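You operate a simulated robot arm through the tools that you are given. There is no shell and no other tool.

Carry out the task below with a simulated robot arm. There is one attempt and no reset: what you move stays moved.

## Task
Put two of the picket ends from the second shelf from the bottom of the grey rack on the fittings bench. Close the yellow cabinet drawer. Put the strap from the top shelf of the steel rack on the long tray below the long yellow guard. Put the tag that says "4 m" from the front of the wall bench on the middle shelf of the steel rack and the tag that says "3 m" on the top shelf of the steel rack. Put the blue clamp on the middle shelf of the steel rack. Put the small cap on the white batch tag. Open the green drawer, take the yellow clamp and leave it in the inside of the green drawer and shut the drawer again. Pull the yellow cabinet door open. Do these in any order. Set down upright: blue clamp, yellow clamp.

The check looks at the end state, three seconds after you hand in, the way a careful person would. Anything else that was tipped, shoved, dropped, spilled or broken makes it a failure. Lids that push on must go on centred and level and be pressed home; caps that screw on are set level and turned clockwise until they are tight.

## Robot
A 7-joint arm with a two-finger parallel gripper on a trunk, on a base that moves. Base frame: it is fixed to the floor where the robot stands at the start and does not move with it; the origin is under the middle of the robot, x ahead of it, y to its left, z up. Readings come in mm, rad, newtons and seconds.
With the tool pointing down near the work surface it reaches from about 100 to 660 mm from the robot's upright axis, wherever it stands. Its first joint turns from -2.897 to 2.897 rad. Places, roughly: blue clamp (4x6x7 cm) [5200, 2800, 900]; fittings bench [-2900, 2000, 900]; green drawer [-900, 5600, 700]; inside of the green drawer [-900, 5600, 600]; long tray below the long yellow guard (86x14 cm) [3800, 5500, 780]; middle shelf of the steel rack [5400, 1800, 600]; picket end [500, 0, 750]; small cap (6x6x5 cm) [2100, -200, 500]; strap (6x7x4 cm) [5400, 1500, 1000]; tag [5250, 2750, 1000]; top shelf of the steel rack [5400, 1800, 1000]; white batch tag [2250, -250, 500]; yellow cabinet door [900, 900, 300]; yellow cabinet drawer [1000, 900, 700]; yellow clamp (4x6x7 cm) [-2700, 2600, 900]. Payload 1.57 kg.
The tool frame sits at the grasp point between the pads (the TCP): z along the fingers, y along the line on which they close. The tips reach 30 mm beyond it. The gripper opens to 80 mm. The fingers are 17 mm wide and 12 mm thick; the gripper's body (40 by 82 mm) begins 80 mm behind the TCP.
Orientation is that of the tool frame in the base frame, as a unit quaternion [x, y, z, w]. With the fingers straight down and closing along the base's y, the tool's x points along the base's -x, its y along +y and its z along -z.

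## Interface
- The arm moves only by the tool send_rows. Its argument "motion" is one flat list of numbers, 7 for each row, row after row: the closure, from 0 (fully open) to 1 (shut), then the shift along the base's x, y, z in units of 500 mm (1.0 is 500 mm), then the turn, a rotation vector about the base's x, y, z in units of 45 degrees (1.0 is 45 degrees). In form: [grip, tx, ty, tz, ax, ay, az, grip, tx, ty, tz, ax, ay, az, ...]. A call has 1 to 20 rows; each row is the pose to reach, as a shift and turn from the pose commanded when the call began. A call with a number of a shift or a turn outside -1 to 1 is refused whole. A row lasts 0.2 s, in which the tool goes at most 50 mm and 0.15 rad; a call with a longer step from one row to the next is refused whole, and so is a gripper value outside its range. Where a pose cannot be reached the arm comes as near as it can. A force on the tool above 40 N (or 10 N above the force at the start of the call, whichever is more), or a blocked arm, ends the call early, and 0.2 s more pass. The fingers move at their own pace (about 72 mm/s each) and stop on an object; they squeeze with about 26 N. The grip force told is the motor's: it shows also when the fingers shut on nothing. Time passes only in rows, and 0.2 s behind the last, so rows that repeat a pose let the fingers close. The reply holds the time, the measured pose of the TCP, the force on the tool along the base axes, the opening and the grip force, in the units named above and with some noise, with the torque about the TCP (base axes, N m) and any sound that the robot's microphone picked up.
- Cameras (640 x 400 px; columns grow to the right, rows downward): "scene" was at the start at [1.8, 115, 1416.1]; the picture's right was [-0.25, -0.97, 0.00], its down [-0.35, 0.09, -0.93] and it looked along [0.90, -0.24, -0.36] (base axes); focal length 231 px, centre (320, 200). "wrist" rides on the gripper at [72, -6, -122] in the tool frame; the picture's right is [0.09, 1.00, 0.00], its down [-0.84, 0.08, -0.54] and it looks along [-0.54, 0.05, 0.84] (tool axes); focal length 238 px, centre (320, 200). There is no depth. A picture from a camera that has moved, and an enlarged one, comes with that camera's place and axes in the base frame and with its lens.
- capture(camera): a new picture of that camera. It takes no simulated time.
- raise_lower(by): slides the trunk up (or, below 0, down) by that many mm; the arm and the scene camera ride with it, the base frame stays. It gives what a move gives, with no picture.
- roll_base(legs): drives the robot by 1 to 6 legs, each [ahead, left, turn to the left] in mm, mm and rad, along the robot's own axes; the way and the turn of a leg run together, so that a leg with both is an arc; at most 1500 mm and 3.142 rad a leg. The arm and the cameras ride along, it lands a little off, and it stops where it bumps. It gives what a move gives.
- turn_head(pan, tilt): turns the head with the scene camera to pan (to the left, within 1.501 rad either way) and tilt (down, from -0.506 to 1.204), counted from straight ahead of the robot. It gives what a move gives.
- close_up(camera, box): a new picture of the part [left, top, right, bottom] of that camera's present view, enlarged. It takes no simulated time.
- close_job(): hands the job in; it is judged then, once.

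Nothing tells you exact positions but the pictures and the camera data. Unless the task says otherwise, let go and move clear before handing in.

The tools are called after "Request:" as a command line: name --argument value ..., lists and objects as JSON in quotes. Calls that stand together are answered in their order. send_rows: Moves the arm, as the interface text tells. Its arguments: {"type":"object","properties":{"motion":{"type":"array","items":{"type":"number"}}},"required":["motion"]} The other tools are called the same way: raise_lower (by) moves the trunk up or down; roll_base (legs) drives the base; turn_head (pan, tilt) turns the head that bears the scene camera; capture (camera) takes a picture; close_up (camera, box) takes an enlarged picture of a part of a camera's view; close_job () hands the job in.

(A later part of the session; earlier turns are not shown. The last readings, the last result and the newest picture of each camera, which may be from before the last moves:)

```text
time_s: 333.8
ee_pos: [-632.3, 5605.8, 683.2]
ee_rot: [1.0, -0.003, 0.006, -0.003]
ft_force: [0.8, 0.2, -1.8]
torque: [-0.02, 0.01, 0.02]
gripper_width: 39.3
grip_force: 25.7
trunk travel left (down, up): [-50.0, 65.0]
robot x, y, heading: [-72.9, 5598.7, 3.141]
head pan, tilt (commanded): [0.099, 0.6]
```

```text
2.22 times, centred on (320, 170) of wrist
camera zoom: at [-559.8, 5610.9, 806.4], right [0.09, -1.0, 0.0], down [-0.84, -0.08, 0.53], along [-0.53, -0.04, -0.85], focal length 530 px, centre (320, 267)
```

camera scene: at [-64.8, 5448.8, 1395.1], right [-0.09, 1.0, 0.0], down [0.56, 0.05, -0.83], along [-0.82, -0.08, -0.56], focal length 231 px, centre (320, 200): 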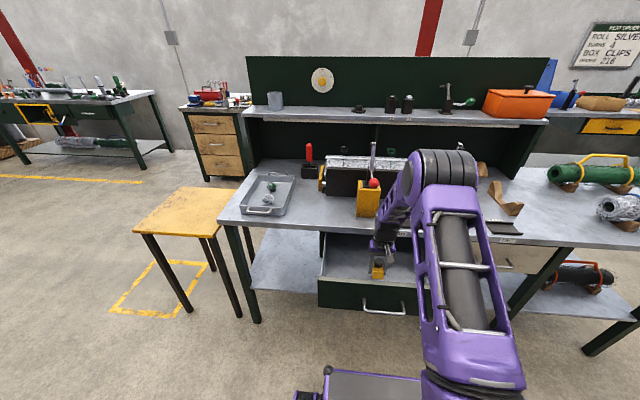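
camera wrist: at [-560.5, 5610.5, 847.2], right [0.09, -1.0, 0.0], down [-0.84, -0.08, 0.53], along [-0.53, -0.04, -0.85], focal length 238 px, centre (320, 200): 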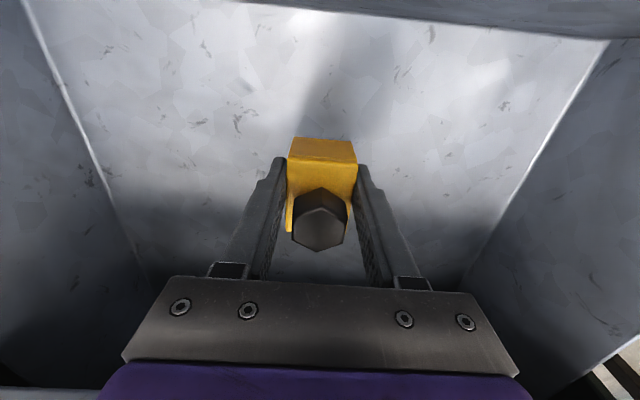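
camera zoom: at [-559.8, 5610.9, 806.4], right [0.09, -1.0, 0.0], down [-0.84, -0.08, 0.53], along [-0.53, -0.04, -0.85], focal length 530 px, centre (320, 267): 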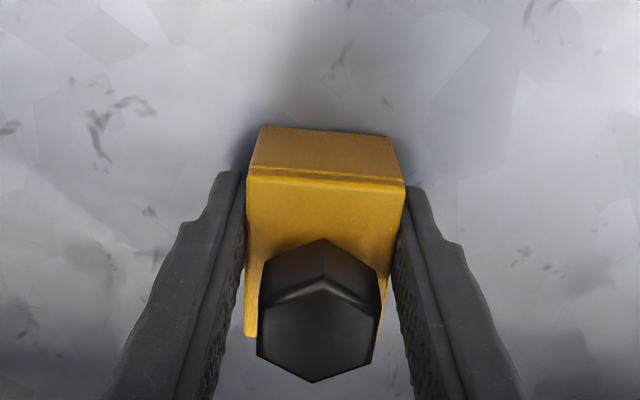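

No contact yet, so I'll keep going in small steps.

Request:
send_rows --motion '[1, 0, 0, -0.008, 0, 0, 0, 1, 0, 0, -0.008, 0, 0, 0]'

Request:
send_rows --motion '[1, 0, 0, -0.007, 0, 0, 0, 1, 0, 0, -0.007, 0, 0, 0]'

Request:
close_up --camera "wrist" --box '[220, 80, 420, 260]'

```text
time_s: 334.4
ee_pos: [-630.9, 5606.0, 681.9]
ee_rot: [1.0, -0.002, 0.002, -0.002]
ft_force: [-0.9, 0.8, 22.8]
torque: [0.01, -0.24, 0.01]
gripper_width: 39.7
grip_force: 26.0
trunk travel left (down, up): [-50.0, 65.0]
robot x, y, heading: [-67.5, 5601.2, 3.138]
head pan, tilt (commanded): [0.099, 0.6]
```

```text
time_s: 334.8
ee_pos: [-634.4, 5607.4, 680.5]
ee_rot: [1.0, -0.004, -0.001, -0.002]
ft_force: [-1.0, -0.1, 15.5]
torque: [-0.27, -0.27, 0.0]
gripper_width: 39.6
grip_force: 26.0
trunk travel left (down, up): [-50.0, 65.0]
robot x, y, heading: [-67.3, 5596.7, 3.135]
head pan, tilt (commanded): [0.099, 0.6]
stopped in row 2: the force on the tool passed its limit at 43 N (the readings are from after the stop); the commanded pose is now the measured one
```

```text
2.22 times, centred on (320, 170) of wrist
camera zoom: at [-562.9, 5611.0, 803.4], right [0.09, -1.0, -0.01], down [-0.84, -0.07, 0.54], along [-0.54, -0.04, -0.84], focal length 530 px, centre (320, 267)
```

zoom: 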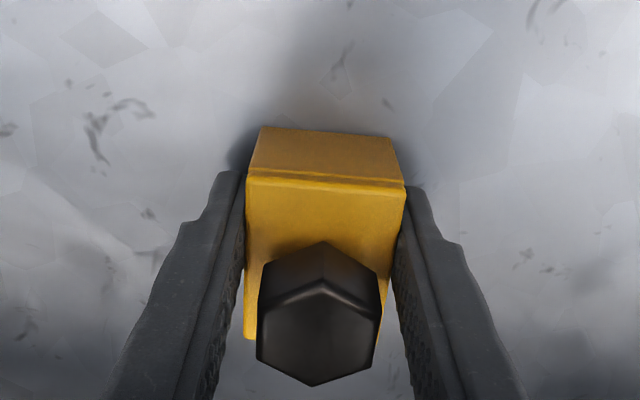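

The clamp sits on the drawer floor at TCP z ≈ 681. I'll relieve the pressure, open the fingers, and rise straight up.

Request:
send_rows --motion '[1, 0, 0, 0.004, 0, 0, 0, 0.6, 0, 0, 0.004, 0, 0, 0, 0.2, 0, 0, 0.004, 0, 0, 0, 0, 0, 0, 0.004, 0, 0, 0, 0, 0, 0, 0.004, 0, 0, 0, 0, 0, 0, 0.08, 0, 0, 0, 0, 0, 0, 0.17, 0, 0, 0, 0, 0, 0, 0.26, 0, 0, 0, 0, 0, 0, 0.35, 0, 0, 0, 0, 0, 0, 0.44, 0, 0, 0]'

Request:
capture --camera "wrist"

```text
time_s: 337.0
ee_pos: [-632.6, 5606.1, 899.8]
ee_rot: [1.0, -0.003, 0.002, -0.002]
ft_force: [0.4, 0.6, 0.4]
torque: [-0.03, -0.01, 0.01]
gripper_width: 80.1
grip_force: 0.1
trunk travel left (down, up): [-50.0, 65.0]
robot x, y, heading: [-68.4, 5596.5, 3.133]
head pan, tilt (commanded): [0.099, 0.6]
```

```text
taken
camera wrist: at [-561.2, 5610.9, 1021.7], right [0.09, -1.0, -0.01], down [-0.84, -0.08, 0.54], along [-0.54, -0.04, -0.84], focal length 238 px, centre (320, 200)
```

wrist: 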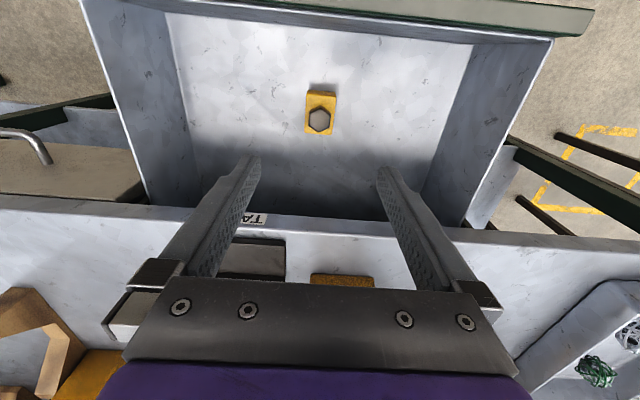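

The yellow clamp stands upright on the drawer floor. I'll back the gripper out over the rim and tilt it forward, so its closed fingertips can push the drawer front above the handle.

Request:
roll_base --legs '[[-100, 0, 0]]'

Request:
send_rows --motion '[0.5, 0.06, 0, 0, 0, 0, 0, 1, 0.12, 0, 0, 0, 0.15, 0, 1, 0.16, 0, 0, 0, 0.32, 0, 1, 0.2, 0, 0, 0, 0.49, 0, 1, 0.2, 0, 0, 0, 0.66, 0, 1, 0.2, 0, 0, 0, 0.83, 0, 1, 0.2, 0, 0, 0, 1.0, 0]'

Request:
capture --camera "wrist"

```text
time_s: 338.2
ee_pos: [-533.8, 5604.2, 897.9]
ee_rot: [1.0, -0.003, 0.002, -0.002]
ft_force: [-1.0, 0.1, 0.3]
torque: [-0.02, -0.01, 0.01]
gripper_width: 79.7
grip_force: 0.0
trunk travel left (down, up): [-50.0, 65.0]
robot x, y, heading: [33.0, 5599.5, 3.141]
head pan, tilt (commanded): [0.099, 0.6]
```

```text
time_s: 339.8
ee_pos: [-433.8, 5605.1, 898.2]
ee_rot: [0.924, -0.003, -0.382, -0.001]
ft_force: [0.0, -0.4, 0.4]
torque: [0.01, -0.04, -0.04]
gripper_width: 0.0
grip_force: 21.5
trunk travel left (down, up): [-50.0, 65.0]
robot x, y, heading: [32.4, 5600.2, 3.138]
head pan, tilt (commanded): [0.099, 0.6]
```

```text
taken
camera wrist: at [-296.0, 5609.6, 935.1], right [0.06, -1.0, -0.07], down [-0.21, -0.08, 0.97], along [-0.98, -0.04, -0.21], focal length 238 px, centre (320, 200)
```

wrist: 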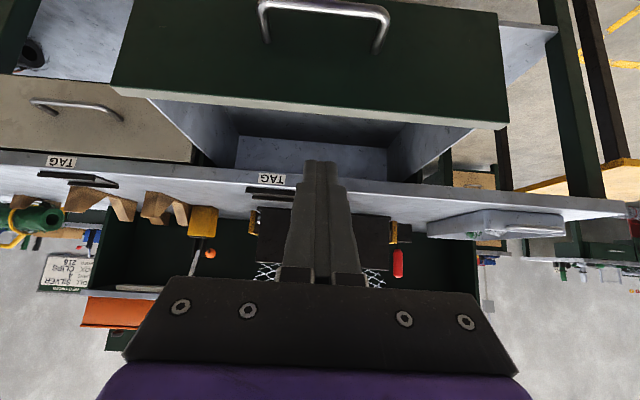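

The closed fingers are in place. I'll lower the tip to just above the handle and push the drawer with the base.

Request:
send_rows --motion '[1, 0, 0, -0.09, 0, 0, 0, 1, 0, 0, -0.18, 0, 0, 0, 1, 0, 0, -0.272, 0, 0, 0]'

Request:
roll_base --legs '[[40, 0, 0]]'

Request:
capture --camera "wrist"

Request:
close_up --camera "scene" --box '[280, 200, 480, 340]'

```text
time_s: 340.6
ee_pos: [-433.9, 5604.0, 759.6]
ee_rot: [0.925, -0.003, -0.381, -0.002]
ft_force: [-0.1, 0.2, 0.5]
torque: [-0.02, -0.01, 0.0]
gripper_width: 0.0
grip_force: 21.9
trunk travel left (down, up): [-50.0, 65.0]
robot x, y, heading: [28.8, 5597.4, 3.141]
head pan, tilt (commanded): [0.099, 0.6]
```

```text
time_s: 341.4
ee_pos: [-472.9, 5604.9, 761.4]
ee_rot: [0.924, -0.004, -0.381, -0.002]
ft_force: [-0.1, -0.7, 0.3]
torque: [-0.01, -0.01, -0.03]
gripper_width: 0.0
grip_force: 21.0
trunk travel left (down, up): [-50.0, 65.0]
robot x, y, heading: [-6.9, 5599.1, 3.133]
head pan, tilt (commanded): [0.099, 0.6]
```

```text
taken
camera wrist: at [-336.1, 5609.6, 798.1], right [0.06, -1.0, -0.07], down [-0.21, -0.08, 0.97], along [-0.98, -0.04, -0.22], focal length 238 px, centre (320, 200)
```

wrist: 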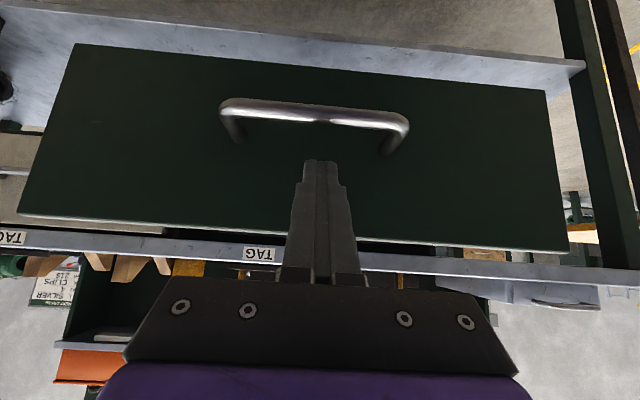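

```text
2.86 times, centred on (380, 270) of scene
camera zoom: at [-4.4, 5448.6, 1395.1], right [-0.1, 1.0, 0.0], down [0.56, 0.05, -0.83], along [-0.82, -0.08, -0.56], focal length 660 px, centre (149, 0)
```

zoom: 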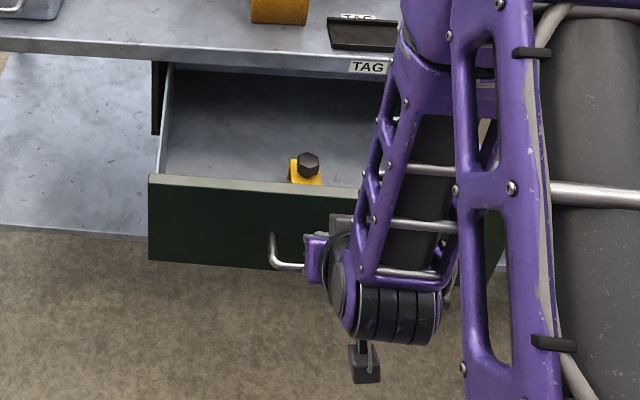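

The fingertips are just ahead of the drawer front and above the handle, and the clamp stands upright inside. I'll push with the base, then finish with the arm under force feedback.

Request:
roll_base --legs '[[195, 0, 0]]'

Request:
capture --camera "wrist"

Request:
close_up --camera "scene" --box '[280, 200, 480, 340]'

```text
time_s: 343.0
ee_pos: [-669.1, 5605.8, 761.1]
ee_rot: [0.924, -0.004, -0.382, -0.002]
ft_force: [0.3, -0.3, 0.6]
torque: [0.03, -0.02, -0.01]
gripper_width: 0.0
grip_force: 21.2
trunk travel left (down, up): [-50.0, 65.0]
robot x, y, heading: [-204.6, 5600.5, 3.13]
head pan, tilt (commanded): [0.099, 0.6]
```

```text
taken
camera wrist: at [-532.8, 5610.5, 798.2], right [0.06, -1.0, -0.07], down [-0.21, -0.08, 0.97], along [-0.98, -0.04, -0.22], focal length 238 px, centre (320, 200)
```

wrist: 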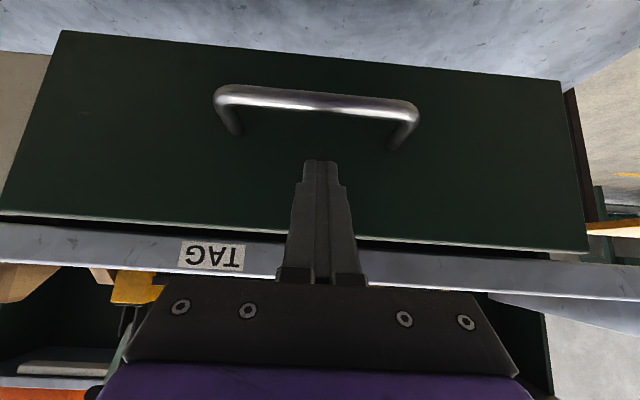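

```text
2.86 times, centred on (380, 270) of scene
camera zoom: at [-201.1, 5449.3, 1395.1], right [-0.1, 1.0, 0.0], down [0.56, 0.05, -0.83], along [-0.82, -0.08, -0.56], focal length 660 px, centre (149, 0)
```

zoom: 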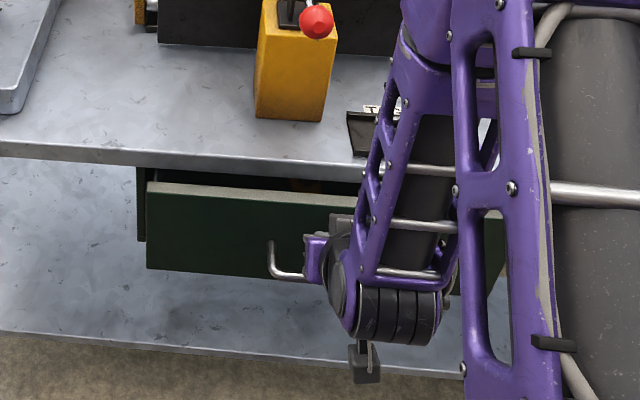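

The drawer is nearly home. I'll push the last stretch with the arm in small steps.

Request:
send_rows --motion '[1, -0.02, 0, 0, 0, 0, 0, 1, -0.04, 0, 0, 0, 0, 0, 1, -0.06, 0, 0, 0, 0, 0, 1, -0.07, 0, 0, 0, 0, 0, 1, -0.08, 0, 0, 0, 0, 0, 1, -0.09, 0, 0, 0, 0, 0]'

Request:
capture --camera "wrist"

Request:
close_up --camera "scene" --box '[280, 200, 480, 340]'

```text
time_s: 344.4
ee_pos: [-706.5, 5605.7, 759.5]
ee_rot: [0.927, -0.004, -0.375, -0.003]
ft_force: [10.5, -0.6, 5.3]
torque: [-0.03, -0.05, 0.04]
gripper_width: 0.0
grip_force: 20.9
trunk travel left (down, up): [-50.0, 65.0]
robot x, y, heading: [-201.8, 5599.7, 3.137]
head pan, tilt (commanded): [0.099, 0.6]
stopped in row 6: the force on the tool passed its limit at 47 N (the readings are from after the stop); the commanded pose is now the measured one
```

```text
taken
camera wrist: at [-569.4, 5610.7, 797.3], right [0.06, -1.0, -0.07], down [-0.23, -0.08, 0.97], along [-0.97, -0.04, -0.23], focal length 238 px, centre (320, 200)
```

wrist: 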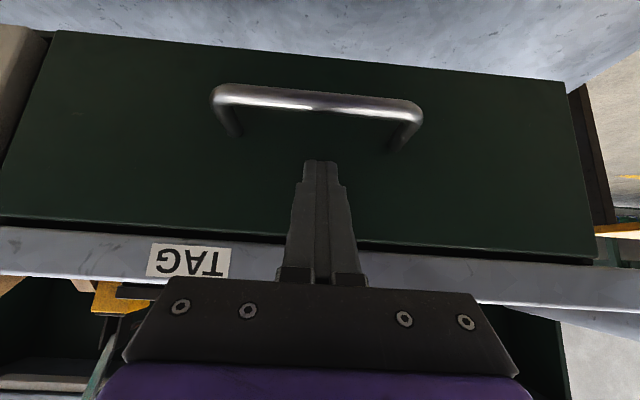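

```text
2.86 times, centred on (380, 270) of scene
camera zoom: at [-199.6, 5449.3, 1395.1], right [-0.1, 1.0, 0.0], down [0.56, 0.05, -0.83], along [-0.82, -0.08, -0.56], focal length 660 px, centre (149, 0)
```

zoom: 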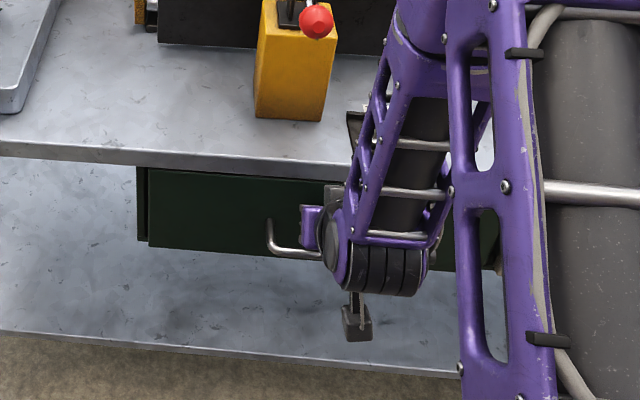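

The drawer is fully shut with the clamp inside. I'll withdraw the fingers, back out through the corridor, and look for a way round to the far side of the yellow cabinet.

Request:
send_rows --motion '[1, 0.03, 0, 0, 0, 0, 0, 0.5, 0.1, 0, 0.02, 0, 0, 0, 0, 0.14, 0, 0.05, 0, 0, 0]'

Request:
roll_base --legs '[[-160, 0, 0], [0, 0, 1.57], [0, -290, 0], [1500, 0, 0], [800, 0, 0]]'

Request:
turn_head --pan 1.3 --tilt 0.3

Request:
capture --camera "scene"

```text
time_s: 345.2
ee_pos: [-636.6, 5606.8, 782.6]
ee_rot: [0.927, -0.003, -0.374, -0.002]
ft_force: [-0.1, -0.5, 0.3]
torque: [-0.02, 0.0, 0.01]
gripper_width: 78.0
grip_force: 0.3
trunk travel left (down, up): [-50.0, 65.0]
robot x, y, heading: [-206.6, 5600.1, 3.137]
head pan, tilt (commanded): [0.099, 0.6]
```

```text
time_s: 364.4
ee_pos: [-364.6, 2870.0, 782.2]
ee_rot: [0.66, 0.651, -0.268, 0.263]
ft_force: [-0.2, -0.2, 0.8]
torque: [-0.05, 0.01, 0.02]
gripper_width: 80.0
grip_force: 0.0
trunk travel left (down, up): [-50.0, 65.0]
robot x, y, heading: [-352.4, 3302.0, -1.585]
head pan, tilt (commanded): [0.099, 0.6]
```

```text
time_s: 365.8
ee_pos: [-363.9, 2869.1, 782.5]
ee_rot: [0.659, 0.652, -0.267, 0.263]
ft_force: [0.4, -0.1, 0.2]
torque: [0.03, 0.0, 0.0]
gripper_width: 80.1
grip_force: 0.1
trunk travel left (down, up): [-50.0, 65.0]
robot x, y, heading: [-356.1, 3302.7, -1.577]
head pan, tilt (commanded): [1.3, 0.3]
```

```text
taken
camera scene: at [-122.5, 3363.9, 1422.5], right [-0.28, -0.96, 0.0], down [-0.28, 0.08, -0.96], along [0.92, -0.27, -0.3], focal length 231 px, centre (320, 200)
```

scene: 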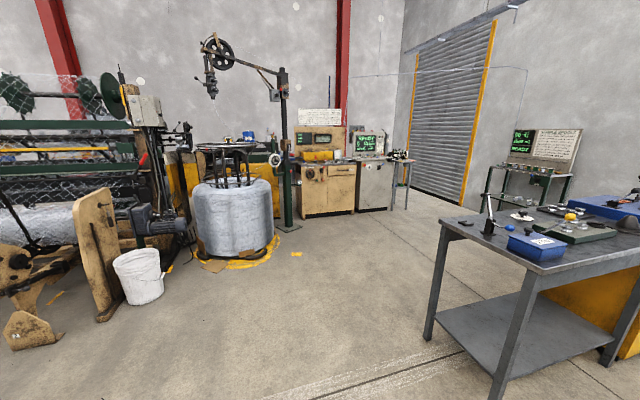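

There's open floor between the machine and the grey table, so I can drive around the table's end. The sample spools stand is further right. I'll go to about (1700, 2700) and look at the cabinet's far side.

Request:
roll_base --legs '[[0, 0, 1.577], [0, -600, 0], [1500, 0, 0], [550, 0, 0]]'

Request:
turn_head --pan 0.0 --tilt 0.2

Request:
capture --camera "scene"

Request:
turn_head --pan -1.5 --tilt 0.4

Request:
capture --camera "scene"

```text
time_s: 385.8
ee_pos: [2123.4, 2690.3, 782.4]
ee_rot: [0.003, 0.927, -0.002, 0.375]
ft_force: [-0.3, -0.2, -0.6]
torque: [0.03, -0.02, 0.01]
gripper_width: 80.1
grip_force: 0.1
trunk travel left (down, up): [-50.0, 65.0]
robot x, y, heading: [1688.0, 2695.4, -0.008]
head pan, tilt (commanded): [1.3, 0.3]
```

```text
time_s: 387.2
ee_pos: [2122.2, 2691.7, 782.7]
ee_rot: [0.004, 0.928, -0.003, 0.374]
ft_force: [-0.8, -0.4, 0.0]
torque: [0.02, 0.01, -0.01]
gripper_width: 80.1
grip_force: 0.0
trunk travel left (down, up): [-50.0, 65.0]
robot x, y, heading: [1689.4, 2694.3, -0.006]
head pan, tilt (commanded): [0.0, 0.201]
```

```text
taken
camera scene: at [1694.9, 2835.5, 1431.8], right [0.0, -1.0, 0.0], down [-0.2, 0.0, -0.98], along [0.98, 0.0, -0.2], focal length 231 px, centre (320, 200)
```

scene: 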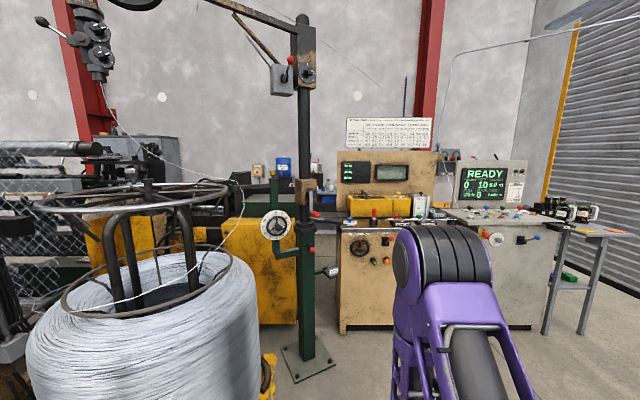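

```text
time_s: 388.8
ee_pos: [2122.3, 2690.4, 781.9]
ee_rot: [0.004, 0.927, -0.003, 0.374]
ft_force: [-0.7, 0.5, -0.5]
torque: [0.02, 0.0, 0.0]
gripper_width: 79.8
grip_force: 0.0
trunk travel left (down, up): [-50.0, 65.0]
robot x, y, heading: [1687.5, 2696.2, -0.008]
head pan, tilt (commanded): [-1.499, 0.4]
```

```text
taken
camera scene: at [1608.0, 2743.3, 1413.3], right [-1.0, -0.07, 0.0], down [-0.03, 0.39, -0.92], along [0.06, -0.92, -0.39], focal length 231 px, centre (320, 200)
```

scene: 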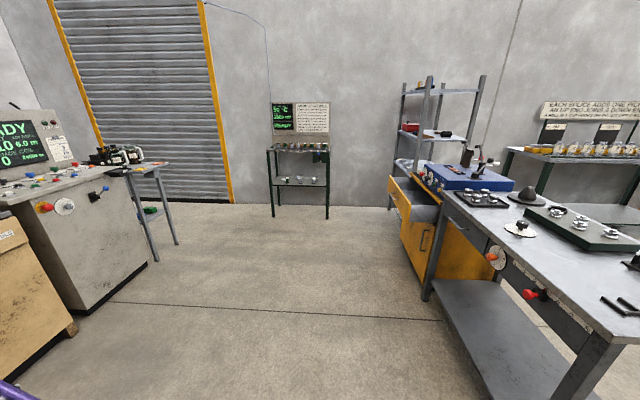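

I can see the cabinet's far side: the drawer is sticking out above, with a closed door and its handle below. The sample spools stand is straight ahead by the wall. I'll zoom in on the cabinet.

Request:
close_up --camera "scene" --box '[360, 60, 560, 300]'

Request:
close_up --camera "scene" --box '[250, 90, 350, 230]'

```text
1.67 times, centred on (460, 180) of scene
camera zoom: at [1608.0, 2743.3, 1413.3], right [-1.0, -0.07, 0.0], down [-0.03, 0.39, -0.92], along [0.06, -0.92, -0.39], focal length 385 px, centre (87, 233)
```

zoom: 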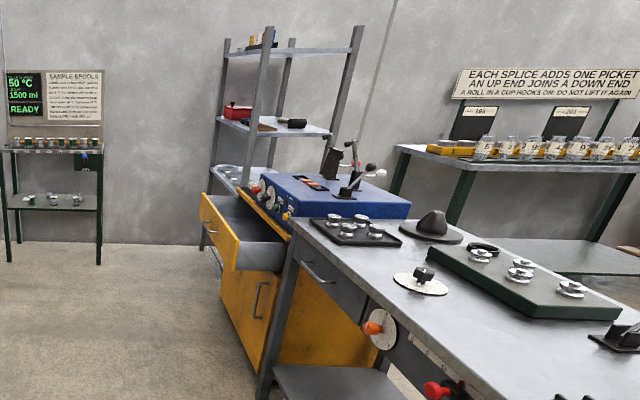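

```text
2.86 times, centred on (300, 160) of scene
camera zoom: at [1608.0, 2743.3, 1413.3], right [-1.0, -0.07, 0.0], down [-0.03, 0.39, -0.92], along [0.06, -0.92, -0.39], focal length 660 px, centre (377, 314)
```

zoom: 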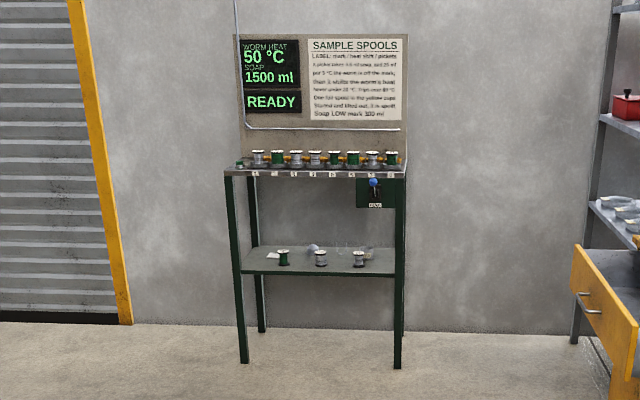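

The drawer front stands out at x ≈ 1090, with the closed door below it. I'll slide down to y ≈ 900 and turn to face the cabinet.

Request:
roll_base --legs '[[0, -1500, 0], [0, -280, 0], [0, 0, 3.13]]'

Request:
turn_head --pan 0.0 --tilt 0.6

Request:
capture --camera "scene"

Request:
capture --camera "wrist"

```text
time_s: 413.9
ee_pos: [1246.9, 924.6, 782.5]
ee_rot: [0.927, -0.011, -0.374, -0.005]
ft_force: [0.3, -1.2, 1.0]
torque: [0.01, 0.0, -0.01]
gripper_width: 80.0
grip_force: 0.1
trunk travel left (down, up): [-50.0, 65.0]
robot x, y, heading: [1682.8, 912.4, 3.124]
head pan, tilt (commanded): [-1.499, 0.4]
```

```text
time_s: 415.4
ee_pos: [1248.3, 923.1, 783.5]
ee_rot: [0.927, -0.011, -0.375, -0.005]
ft_force: [0.0, -0.2, -0.1]
torque: [0.01, -0.04, -0.02]
gripper_width: 79.9
grip_force: 0.2
trunk travel left (down, up): [-50.0, 65.0]
robot x, y, heading: [1679.9, 908.5, 3.124]
head pan, tilt (commanded): [0.0, 0.6]
```

```text
taken
camera scene: at [1681.0, 768.6, 1395.1], right [0.02, 1.0, 0.0], down [0.56, -0.01, -0.83], along [-0.82, 0.02, -0.56], focal length 231 px, centre (320, 200)
```

scene: 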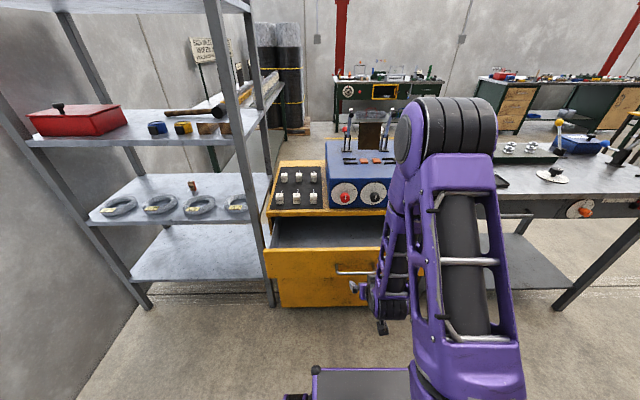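

```text
taken
camera wrist: at [1383.2, 926.2, 821.6], right [0.04, -1.0, -0.06], down [-0.23, -0.07, 0.97], along [-0.97, -0.03, -0.23], focal length 238 px, centre (320, 200)
```

wrist: 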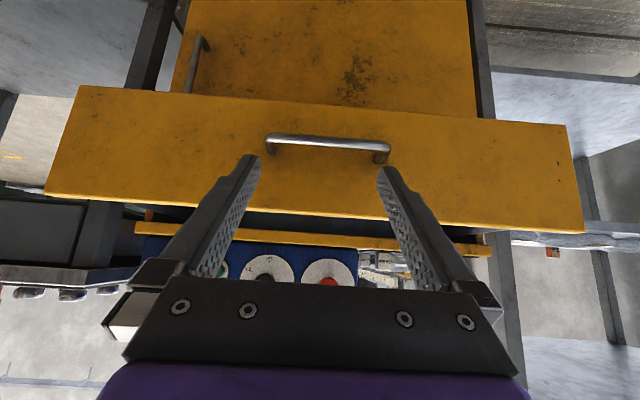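

The drawer front spans y 563 to 1270 and z 608 to 766, out at x ≈ 1080. The cabinet front is near x = 880. I'll close the fingers, lower them to just above the bar handle, and approach.

Request:
send_rows --motion '[0.5, 0, -0.01, -0.035, 0, 0, 0, 1, 0, -0.02, -0.07, 0, 0, 0, 1, 0, -0.02, -0.07, 0, 0, 0, 1, 0, -0.02, -0.07, 0, 0, 0]'

Request:
roll_base --legs '[[110, 0, 0.017]]'

Request:
capture --camera "wrist"

Request:
capture --camera "scene"

```text
time_s: 416.4
ee_pos: [1247.4, 913.8, 747.4]
ee_rot: [0.927, -0.011, -0.374, -0.005]
ft_force: [0.6, 0.4, 0.7]
torque: [0.03, 0.01, -0.02]
gripper_width: 0.0
grip_force: 21.6
trunk travel left (down, up): [-50.0, 65.0]
robot x, y, heading: [1677.1, 906.6, 3.121]
head pan, tilt (commanded): [0.0, 0.6]
```

```text
time_s: 417.6
ee_pos: [1138.0, 905.5, 748.0]
ee_rot: [0.927, -0.003, -0.375, -0.002]
ft_force: [-0.6, 0.4, 0.6]
torque: [-0.02, -0.02, 0.01]
gripper_width: 0.0
grip_force: 21.8
trunk travel left (down, up): [-50.0, 65.0]
robot x, y, heading: [1572.8, 912.2, 3.137]
head pan, tilt (commanded): [0.0, 0.6]
```

```text
taken
camera wrist: at [1273.8, 912.3, 786.2], right [0.06, -1.0, -0.06], down [-0.23, -0.08, 0.97], along [-0.97, -0.04, -0.23], focal length 238 px, centre (320, 200)
```

wrist: 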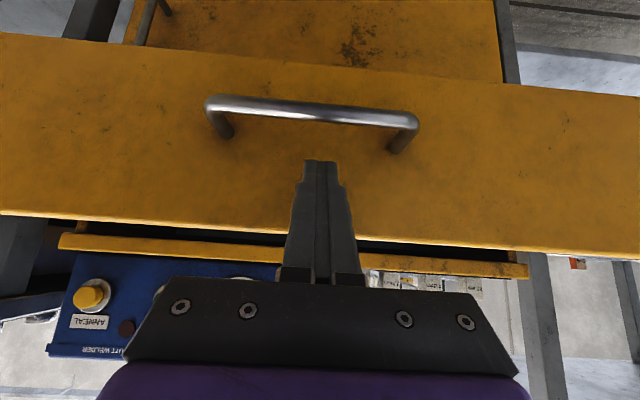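

```text
taken
camera scene: at [1574.2, 769.8, 1395.1], right [0.0, 1.0, 0.0], down [0.56, 0.0, -0.83], along [-0.83, 0.0, -0.56], focal length 231 px, centre (320, 200)
```

scene: 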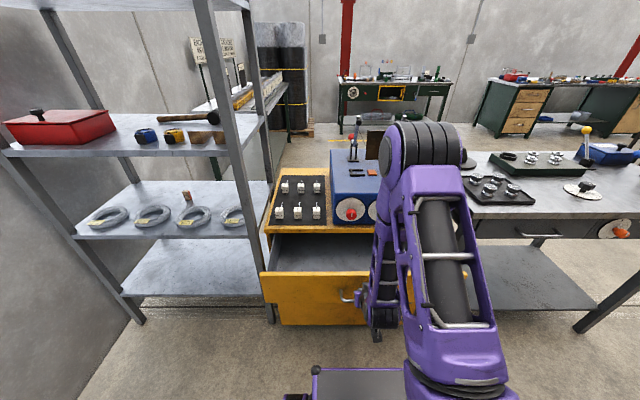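

The fingertip is lined up above the handle. I'll push with the base for most of the travel.

Request:
roll_base --legs '[[185, 0, 0]]'

Request:
capture --camera "wrist"

Request:
capture --camera "scene"

```text
time_s: 419.2
ee_pos: [952.1, 907.1, 747.2]
ee_rot: [0.927, -0.002, -0.374, -0.001]
ft_force: [-0.3, -0.1, -0.2]
torque: [-0.01, 0.02, 0.01]
gripper_width: 0.1
grip_force: 21.6
trunk travel left (down, up): [-50.0, 65.0]
robot x, y, heading: [1387.8, 913.5, 3.147]
head pan, tilt (commanded): [0.0, 0.6]
```

```text
taken
camera wrist: at [1089.5, 912.3, 786.2], right [0.06, -1.0, -0.06], down [-0.23, -0.08, 0.97], along [-0.97, -0.04, -0.23], focal length 238 px, centre (320, 200)
```

wrist: 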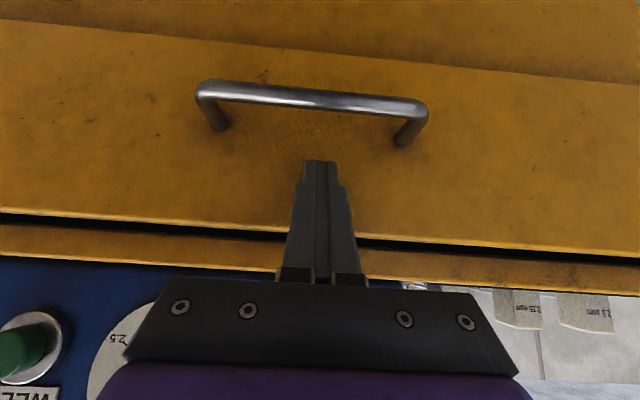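

```text
taken
camera scene: at [1390.2, 770.2, 1395.1], right [0.0, 1.0, 0.0], down [0.56, 0.0, -0.83], along [-0.83, 0.0, -0.56], focal length 231 px, centre (320, 200)
```

scene: 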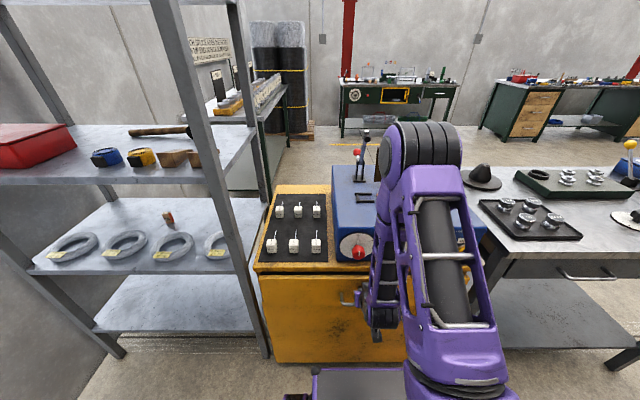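

The drawer is almost flush. I'll finish it with the arm until the force limit shows it's home.

Request:
send_rows --motion '[1, -0.02, 0, 0, 0, 0, 0, 1, -0.03, 0, 0, 0, 0, 0, 1, -0.04, 0, 0, 0, 0, 0, 1, -0.05, 0, 0, 0, 0, 0, 1, -0.06, 0, 0, 0, 0, 0, 1, -0.07, 0, 0, 0, 0, 0, 1, -0.08, 0, 0, 0, 0, 0, 1, -0.09, 0, 0, 0, 0, 0]'

Request:
capture --camera "wrist"

Request:
close_up --camera "scene" --box '[230, 170, 430, 370]'

```text
time_s: 420.6
ee_pos: [926.2, 906.4, 744.8]
ee_rot: [0.93, -0.002, -0.367, -0.001]
ft_force: [6.7, -0.6, 2.1]
torque: [-0.03, 0.0, -0.04]
gripper_width: 0.1
grip_force: 21.0
trunk travel left (down, up): [-50.0, 65.0]
robot x, y, heading: [1388.2, 908.6, 3.138]
head pan, tilt (commanded): [0.0, 0.6]
stopped in row 7: the force on the tool passed its limit at 46 N (the readings are from after the stop); the commanded pose is now the measured one
```

```text
taken
camera wrist: at [1062.2, 912.3, 785.7], right [0.06, -1.0, -0.06], down [-0.24, -0.08, 0.97], along [-0.97, -0.05, -0.25], focal length 238 px, centre (320, 200)
```

wrist: 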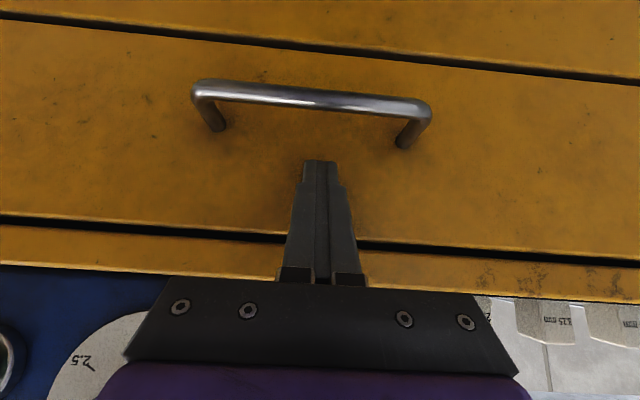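

```text
2.00 times, centred on (330, 270) of scene
camera zoom: at [1391.3, 770.2, 1395.0], right [0.0, 1.0, 0.0], down [0.56, 0.0, -0.83], along [-0.83, 0.0, -0.56], focal length 462 px, centre (300, 60)
```

zoom: 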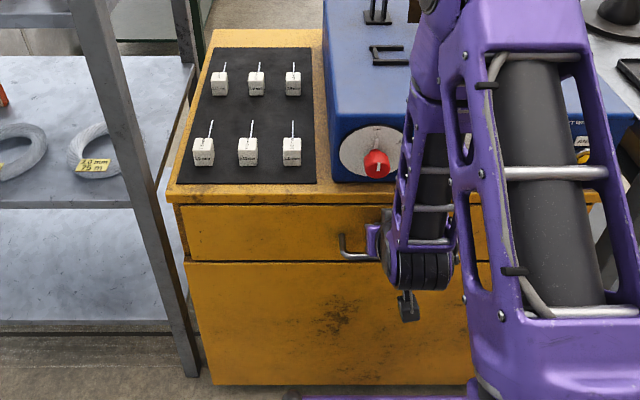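

The yellow drawer is closed and flush. Next is the door: its vertical handle is low on the +y side, around (930, 1205, 430). I'll back off, slide over in front of it, and lower the arm.

Request:
send_rows --motion '[1, 0.03, 0, 0, 0, 0, 0, 0.5, 0.08, 0, 0, 0, 0, 0, 0, 0.1, 0, 0, 0, 0, 0]'

Request:
roll_base --legs '[[-180, 0, 0], [0, -290, 0]]'

Request:
raise_lower --by -50

Request:
capture --camera "wrist"

Request:
capture --camera "scene"

```text
time_s: 421.4
ee_pos: [972.1, 907.6, 744.1]
ee_rot: [0.93, -0.002, -0.368, -0.002]
ft_force: [0.0, 0.3, 0.1]
torque: [-0.01, 0.0, -0.04]
gripper_width: 78.2
grip_force: 0.6
out of reach, approached as far as the arm can: row 3
trunk travel left (down, up): [-50.0, 65.0]
robot x, y, heading: [1385.5, 912.6, 3.138]
head pan, tilt (commanded): [0.0, 0.6]
```

```text
time_s: 425.9
ee_pos: [1153.3, 1197.3, 743.0]
ee_rot: [0.93, -0.002, -0.369, -0.001]
ft_force: [-1.0, 0.1, 1.1]
torque: [0.01, -0.01, 0.02]
gripper_width: 79.9
grip_force: 0.1
trunk travel left (down, up): [-50.0, 65.0]
robot x, y, heading: [1570.8, 1200.3, 3.135]
head pan, tilt (commanded): [0.0, 0.6]
```

```text
time_s: 426.8
ee_pos: [1153.4, 1196.8, 693.9]
ee_rot: [0.93, -0.002, -0.368, -0.002]
ft_force: [-0.3, 1.2, -0.3]
torque: [-0.01, -0.01, 0.0]
gripper_width: 79.8
grip_force: 0.1
trunk travel left (down, up): [0.0, 115.0]
robot x, y, heading: [1568.8, 1201.7, 3.141]
head pan, tilt (commanded): [0.0, 0.6]
```

```text
taken
camera wrist: at [1289.9, 1202.1, 734.1], right [0.06, -1.0, -0.06], down [-0.24, -0.08, 0.97], along [-0.97, -0.05, -0.24], focal length 238 px, centre (320, 200)
```

wrist: 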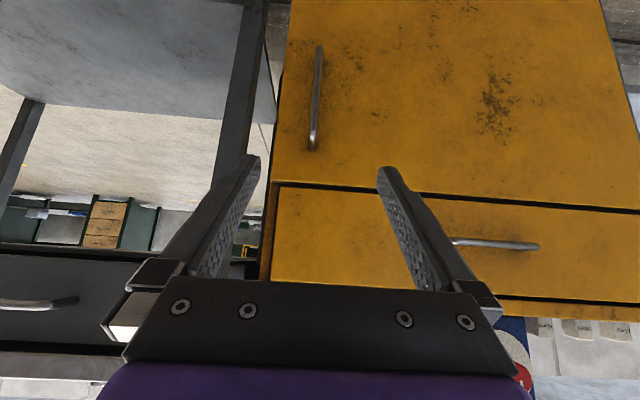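

```text
taken
camera scene: at [1572.6, 1060.6, 1345.1], right [0.0, 1.0, 0.0], down [0.56, 0.0, -0.83], along [-0.83, 0.0, -0.56], focal length 231 px, centre (320, 200)
```

scene: 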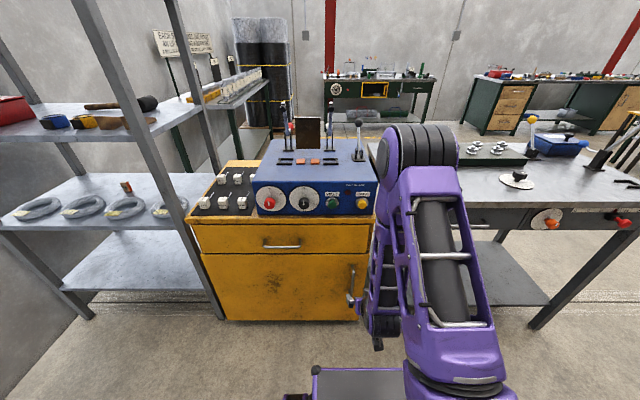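

The handle is a long vertical bar at y ≈ 1201, from about z = 353 to 558, and the hinge is near y = 575. I'll lower the gripper to the middle of the bar.

Request:
send_rows --motion '[0, -0.02, 0.006, -0.08, 0, 0, 0, 0, -0.04, 0.006, -0.16, 0, 0, 0, 0, -0.06, 0.006, -0.25, 0, 0, 0, 0, -0.08, 0.006, -0.34, 0, 0, 0, 0, -0.1, 0.006, -0.43, 0, 0, 0]'

Request:
capture --camera "wrist"

Request:
capture --camera "scene"

```text
time_s: 428.0
ee_pos: [1104.8, 1198.8, 479.3]
ee_rot: [0.93, -0.002, -0.368, -0.001]
ft_force: [0.1, -0.1, 0.2]
torque: [-0.01, 0.03, -0.03]
gripper_width: 80.0
grip_force: 0.2
trunk travel left (down, up): [0.0, 115.0]
robot x, y, heading: [1572.9, 1200.9, 3.138]
head pan, tilt (commanded): [0.0, 0.6]
```

```text
taken
camera wrist: at [1240.6, 1204.8, 519.3], right [0.06, -1.0, -0.06], down [-0.24, -0.08, 0.97], along [-0.97, -0.05, -0.24], focal length 238 px, centre (320, 200)
```

wrist: 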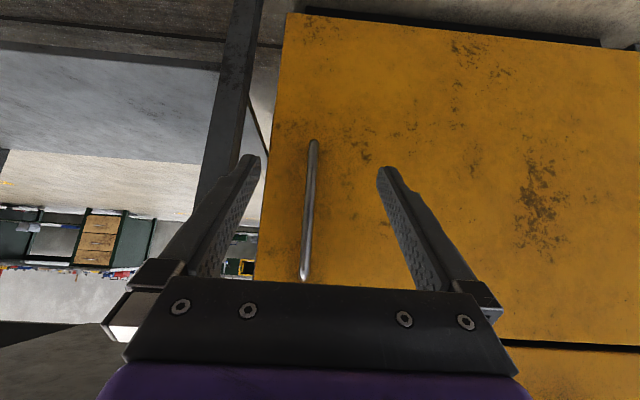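

```text
taken
camera scene: at [1572.8, 1060.6, 1345.2], right [0.0, 1.0, 0.0], down [0.56, 0.0, -0.83], along [-0.83, 0.0, -0.56], focal length 231 px, centre (320, 200)
```

scene: 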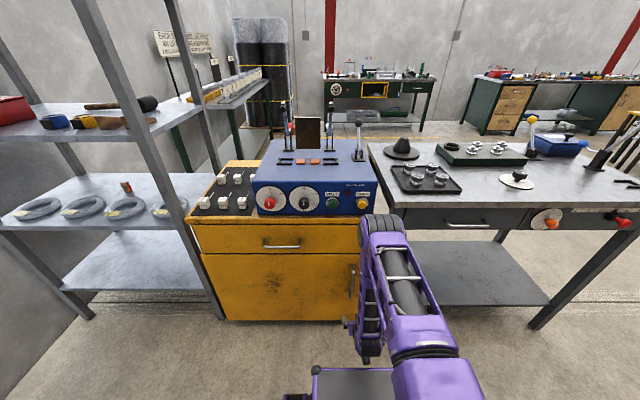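

The handle bar is at (939, 1204), z 362 to 543. I'll move the base forward and then bring the fingers around the bar.

Request:
roll_base --legs '[[100, 0, 0]]'

Request:
send_rows --motion '[0, 0, 0.01, -0.03, 0, 0, 0, 0, -0.02, 0.01, -0.05, 0, 0, 0]'

Request:
capture --camera "wrist"

```text
time_s: 429.2
ee_pos: [1007.0, 1198.5, 478.5]
ee_rot: [0.93, -0.001, -0.368, -0.001]
ft_force: [-0.5, 0.0, -0.1]
torque: [0.01, 0.02, -0.01]
gripper_width: 79.9
grip_force: 0.0
trunk travel left (down, up): [0.0, 115.0]
robot x, y, heading: [1471.8, 1203.7, -3.139]
head pan, tilt (commanded): [0.0, 0.6]
```

```text
time_s: 429.5
ee_pos: [1006.5, 1199.8, 472.8]
ee_rot: [0.93, -0.002, -0.368, 0.0]
ft_force: [-0.6, 2.0, 20.8]
torque: [-0.11, -3.15, 0.15]
gripper_width: 80.1
grip_force: 0.1
trunk travel left (down, up): [0.0, 115.0]
robot x, y, heading: [1472.0, 1201.3, -3.143]
head pan, tilt (commanded): [0.0, 0.6]
stopped in row 1: the force on the tool passed its limit at 107 N (the readings are from after the stop); the commanded pose is now the measured one
```

```text
taken
camera wrist: at [1141.7, 1206.1, 514.1], right [0.06, -1.0, -0.06], down [-0.24, -0.08, 0.97], along [-0.97, -0.05, -0.25], focal length 238 px, centre (320, 200)
```

wrist: 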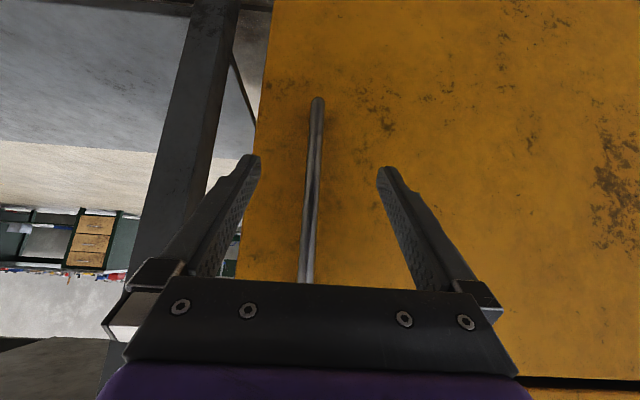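

Something touched at about 150 mm behind the TCP, most likely the wrist camera on my own base front. I'll rise a little and extend forward, since this height already suits the handle.

Request:
send_rows --motion '[0, 0, 0, 0.02, 0, 0, 0, 0, -0.04, 0.006, 0.02, 0, 0, 0, 0, -0.08, 0.008, 0.015, 0, 0, 0, 0, -0.115, 0.008, 0.005, 0, 0, 0]'

Request:
capture --camera "wrist"

```text
time_s: 430.5
ee_pos: [946.2, 1205.2, 475.4]
ee_rot: [0.93, -0.002, -0.367, 0.0]
ft_force: [-0.1, -0.2, -0.8]
torque: [-0.01, -0.01, -0.01]
gripper_width: 80.1
grip_force: 0.1
trunk travel left (down, up): [0.0, 115.0]
robot x, y, heading: [1472.3, 1197.8, -3.141]
head pan, tilt (commanded): [0.0, 0.6]
```

```text
taken
camera wrist: at [1083.7, 1210.2, 516.1], right [0.06, -1.0, -0.06], down [-0.24, -0.08, 0.97], along [-0.97, -0.05, -0.24], focal length 238 px, centre (320, 200)
```

wrist: 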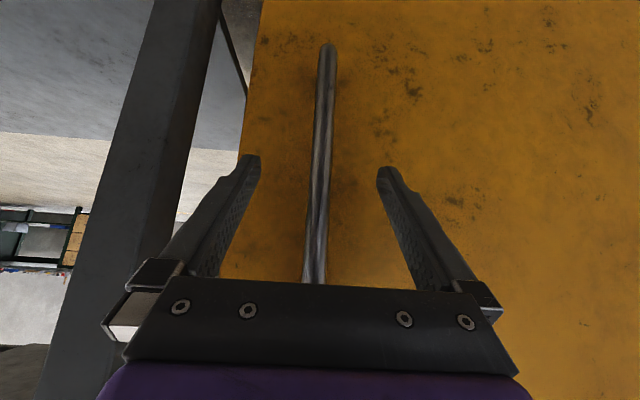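

The bar is centred between the fingers. I'll close on it.

Request:
send_rows --motion '[0, -0.012, 0, 0, 0, 0, 0, 0.5, -0.012, 0, 0, 0, 0, 0, 1, -0.012, 0, 0, 0, 0, 0, 1, -0.012, 0, 0, 0, 0, 0, 1, -0.012, 0, 0, 0, 0, 0]'

Request:
capture --camera "wrist"

```text
time_s: 431.7
ee_pos: [942.6, 1203.7, 476.6]
ee_rot: [0.93, -0.002, -0.367, -0.001]
ft_force: [0.6, 1.0, -1.0]
torque: [0.17, -0.1, -0.02]
gripper_width: 13.9
grip_force: 30.1
trunk travel left (down, up): [0.0, 115.0]
robot x, y, heading: [1473.1, 1202.0, -3.141]
head pan, tilt (commanded): [0.0, 0.6]
```

```text
taken
camera wrist: at [1078.3, 1210.1, 515.9], right [0.06, -1.0, -0.06], down [-0.24, -0.08, 0.97], along [-0.97, -0.05, -0.25], focal length 238 px, centre (320, 200)
```

wrist: 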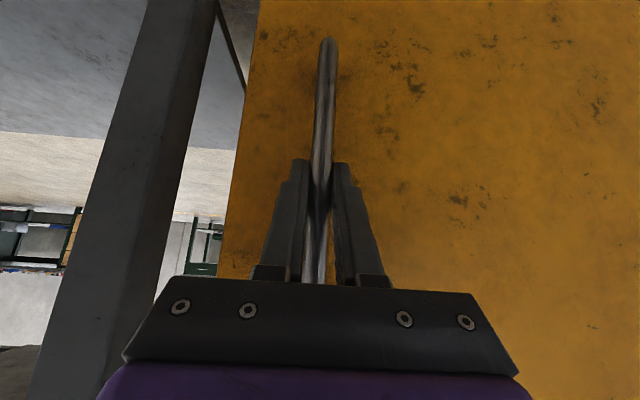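

The bar is held at 13.9 mm. I'll pull along the door's arc with the base, 20° first, then check the forces.

Request:
roll_base --legs '[[-108.6, 16.5, 0], [-104.1, 35.1, 0]]'

Request:
capture --camera "wrist"

Request:
capture --camera "scene"

```text
time_s: 433.7
ee_pos: [1154.8, 1155.0, 474.6]
ee_rot: [0.93, -0.003, -0.367, -0.002]
ft_force: [8.0, 21.2, 4.3]
torque: [-0.05, -0.66, -0.1]
gripper_width: 13.7
grip_force: 30.4
trunk travel left (down, up): [0.0, 115.0]
robot x, y, heading: [1682.1, 1149.8, -3.141]
head pan, tilt (commanded): [0.0, 0.6]
```

```text
taken
camera wrist: at [1290.9, 1160.2, 515.9], right [0.06, -1.0, -0.06], down [-0.24, -0.08, 0.97], along [-0.97, -0.05, -0.25], focal length 238 px, centre (320, 200)
```

wrist: 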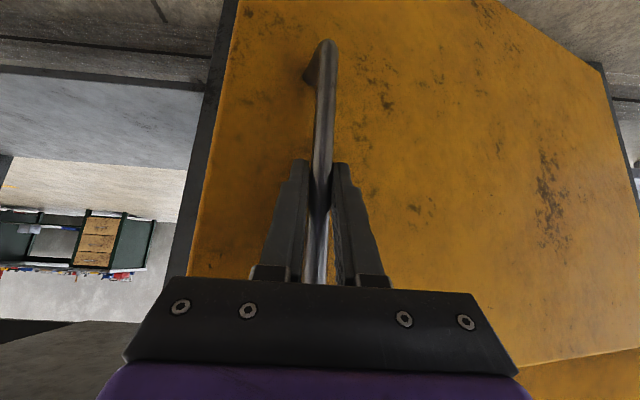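

```text
taken
camera scene: at [1686.0, 1010.2, 1345.2], right [0.0, 1.0, 0.0], down [0.56, 0.0, -0.83], along [-0.83, 0.0, -0.56], focal length 231 px, centre (320, 200)
```

scene: 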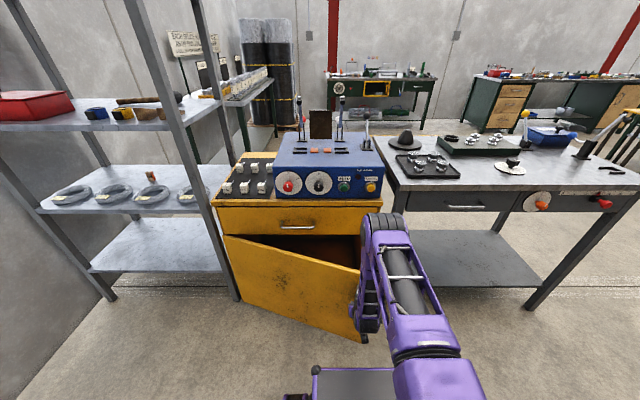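

The door is about 20° open and the forces are moderate. I'll continue along the arc to about 40°.

Request:
roll_base --legs '[[-104, 53, 0], [-89, 69, 0]]'

Request:
capture --camera "wrist"

```text
time_s: 435.9
ee_pos: [1347.8, 1031.0, 474.7]
ee_rot: [0.93, -0.002, -0.368, -0.001]
ft_force: [-13.6, -15.3, -5.4]
torque: [-0.4, -0.45, 0.16]
gripper_width: 13.9
grip_force: 30.2
trunk travel left (down, up): [0.0, 115.0]
robot x, y, heading: [1875.5, 1026.9, -3.139]
head pan, tilt (commanded): [0.0, 0.6]
```

```text
taken
camera wrist: at [1482.6, 1037.3, 515.7], right [0.07, -1.0, -0.06], down [-0.24, -0.08, 0.97], along [-0.97, -0.05, -0.25], focal length 238 px, centre (320, 200)
```

wrist: 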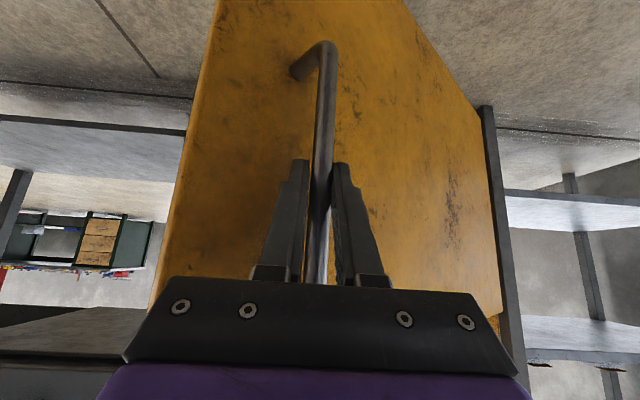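

About 40° open now, and fitting the path puts the hinge at about (904, 553). I'll continue along the arc to about 70°.

Request:
roll_base --legs '[[-76.5, 84.4, 0], [-60.5, 96.4, 0]]'

Request:
capture --camera "wrist"

Request:
capture --camera "scene"

```text
time_s: 438.5
ee_pos: [1481.9, 849.3, 475.2]
ee_rot: [0.93, -0.001, -0.368, 0.001]
ft_force: [-12.1, -6.2, -12.0]
torque: [-0.33, -0.2, 0.09]
gripper_width: 13.9
grip_force: 30.2
trunk travel left (down, up): [0.0, 115.0]
robot x, y, heading: [2013.3, 846.8, -3.143]
head pan, tilt (commanded): [0.0, 0.6]
```

```text
taken
camera wrist: at [1617.9, 855.3, 515.7], right [0.07, -1.0, -0.06], down [-0.24, -0.07, 0.97], along [-0.97, -0.05, -0.24], focal length 238 px, centre (320, 200)
```

wrist: 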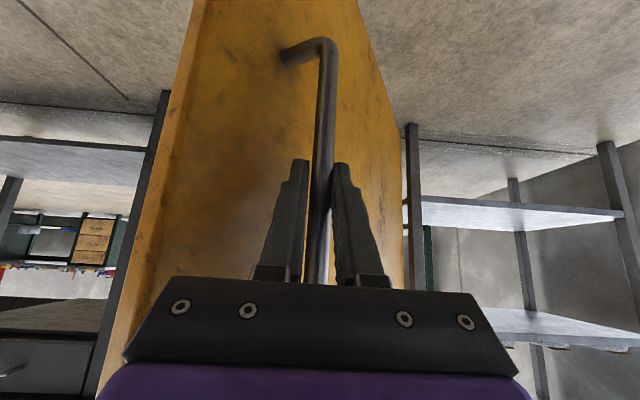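

```text
taken
camera scene: at [2013.6, 706.5, 1345.0], right [0.0, 1.0, 0.0], down [0.57, 0.0, -0.82], along [-0.82, 0.0, -0.57], focal length 231 px, centre (320, 200)
```

scene: 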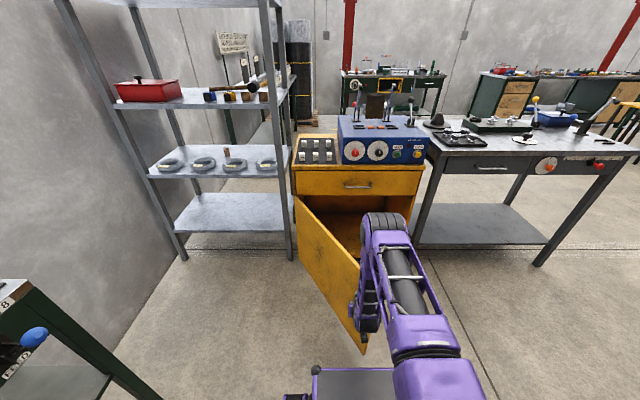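

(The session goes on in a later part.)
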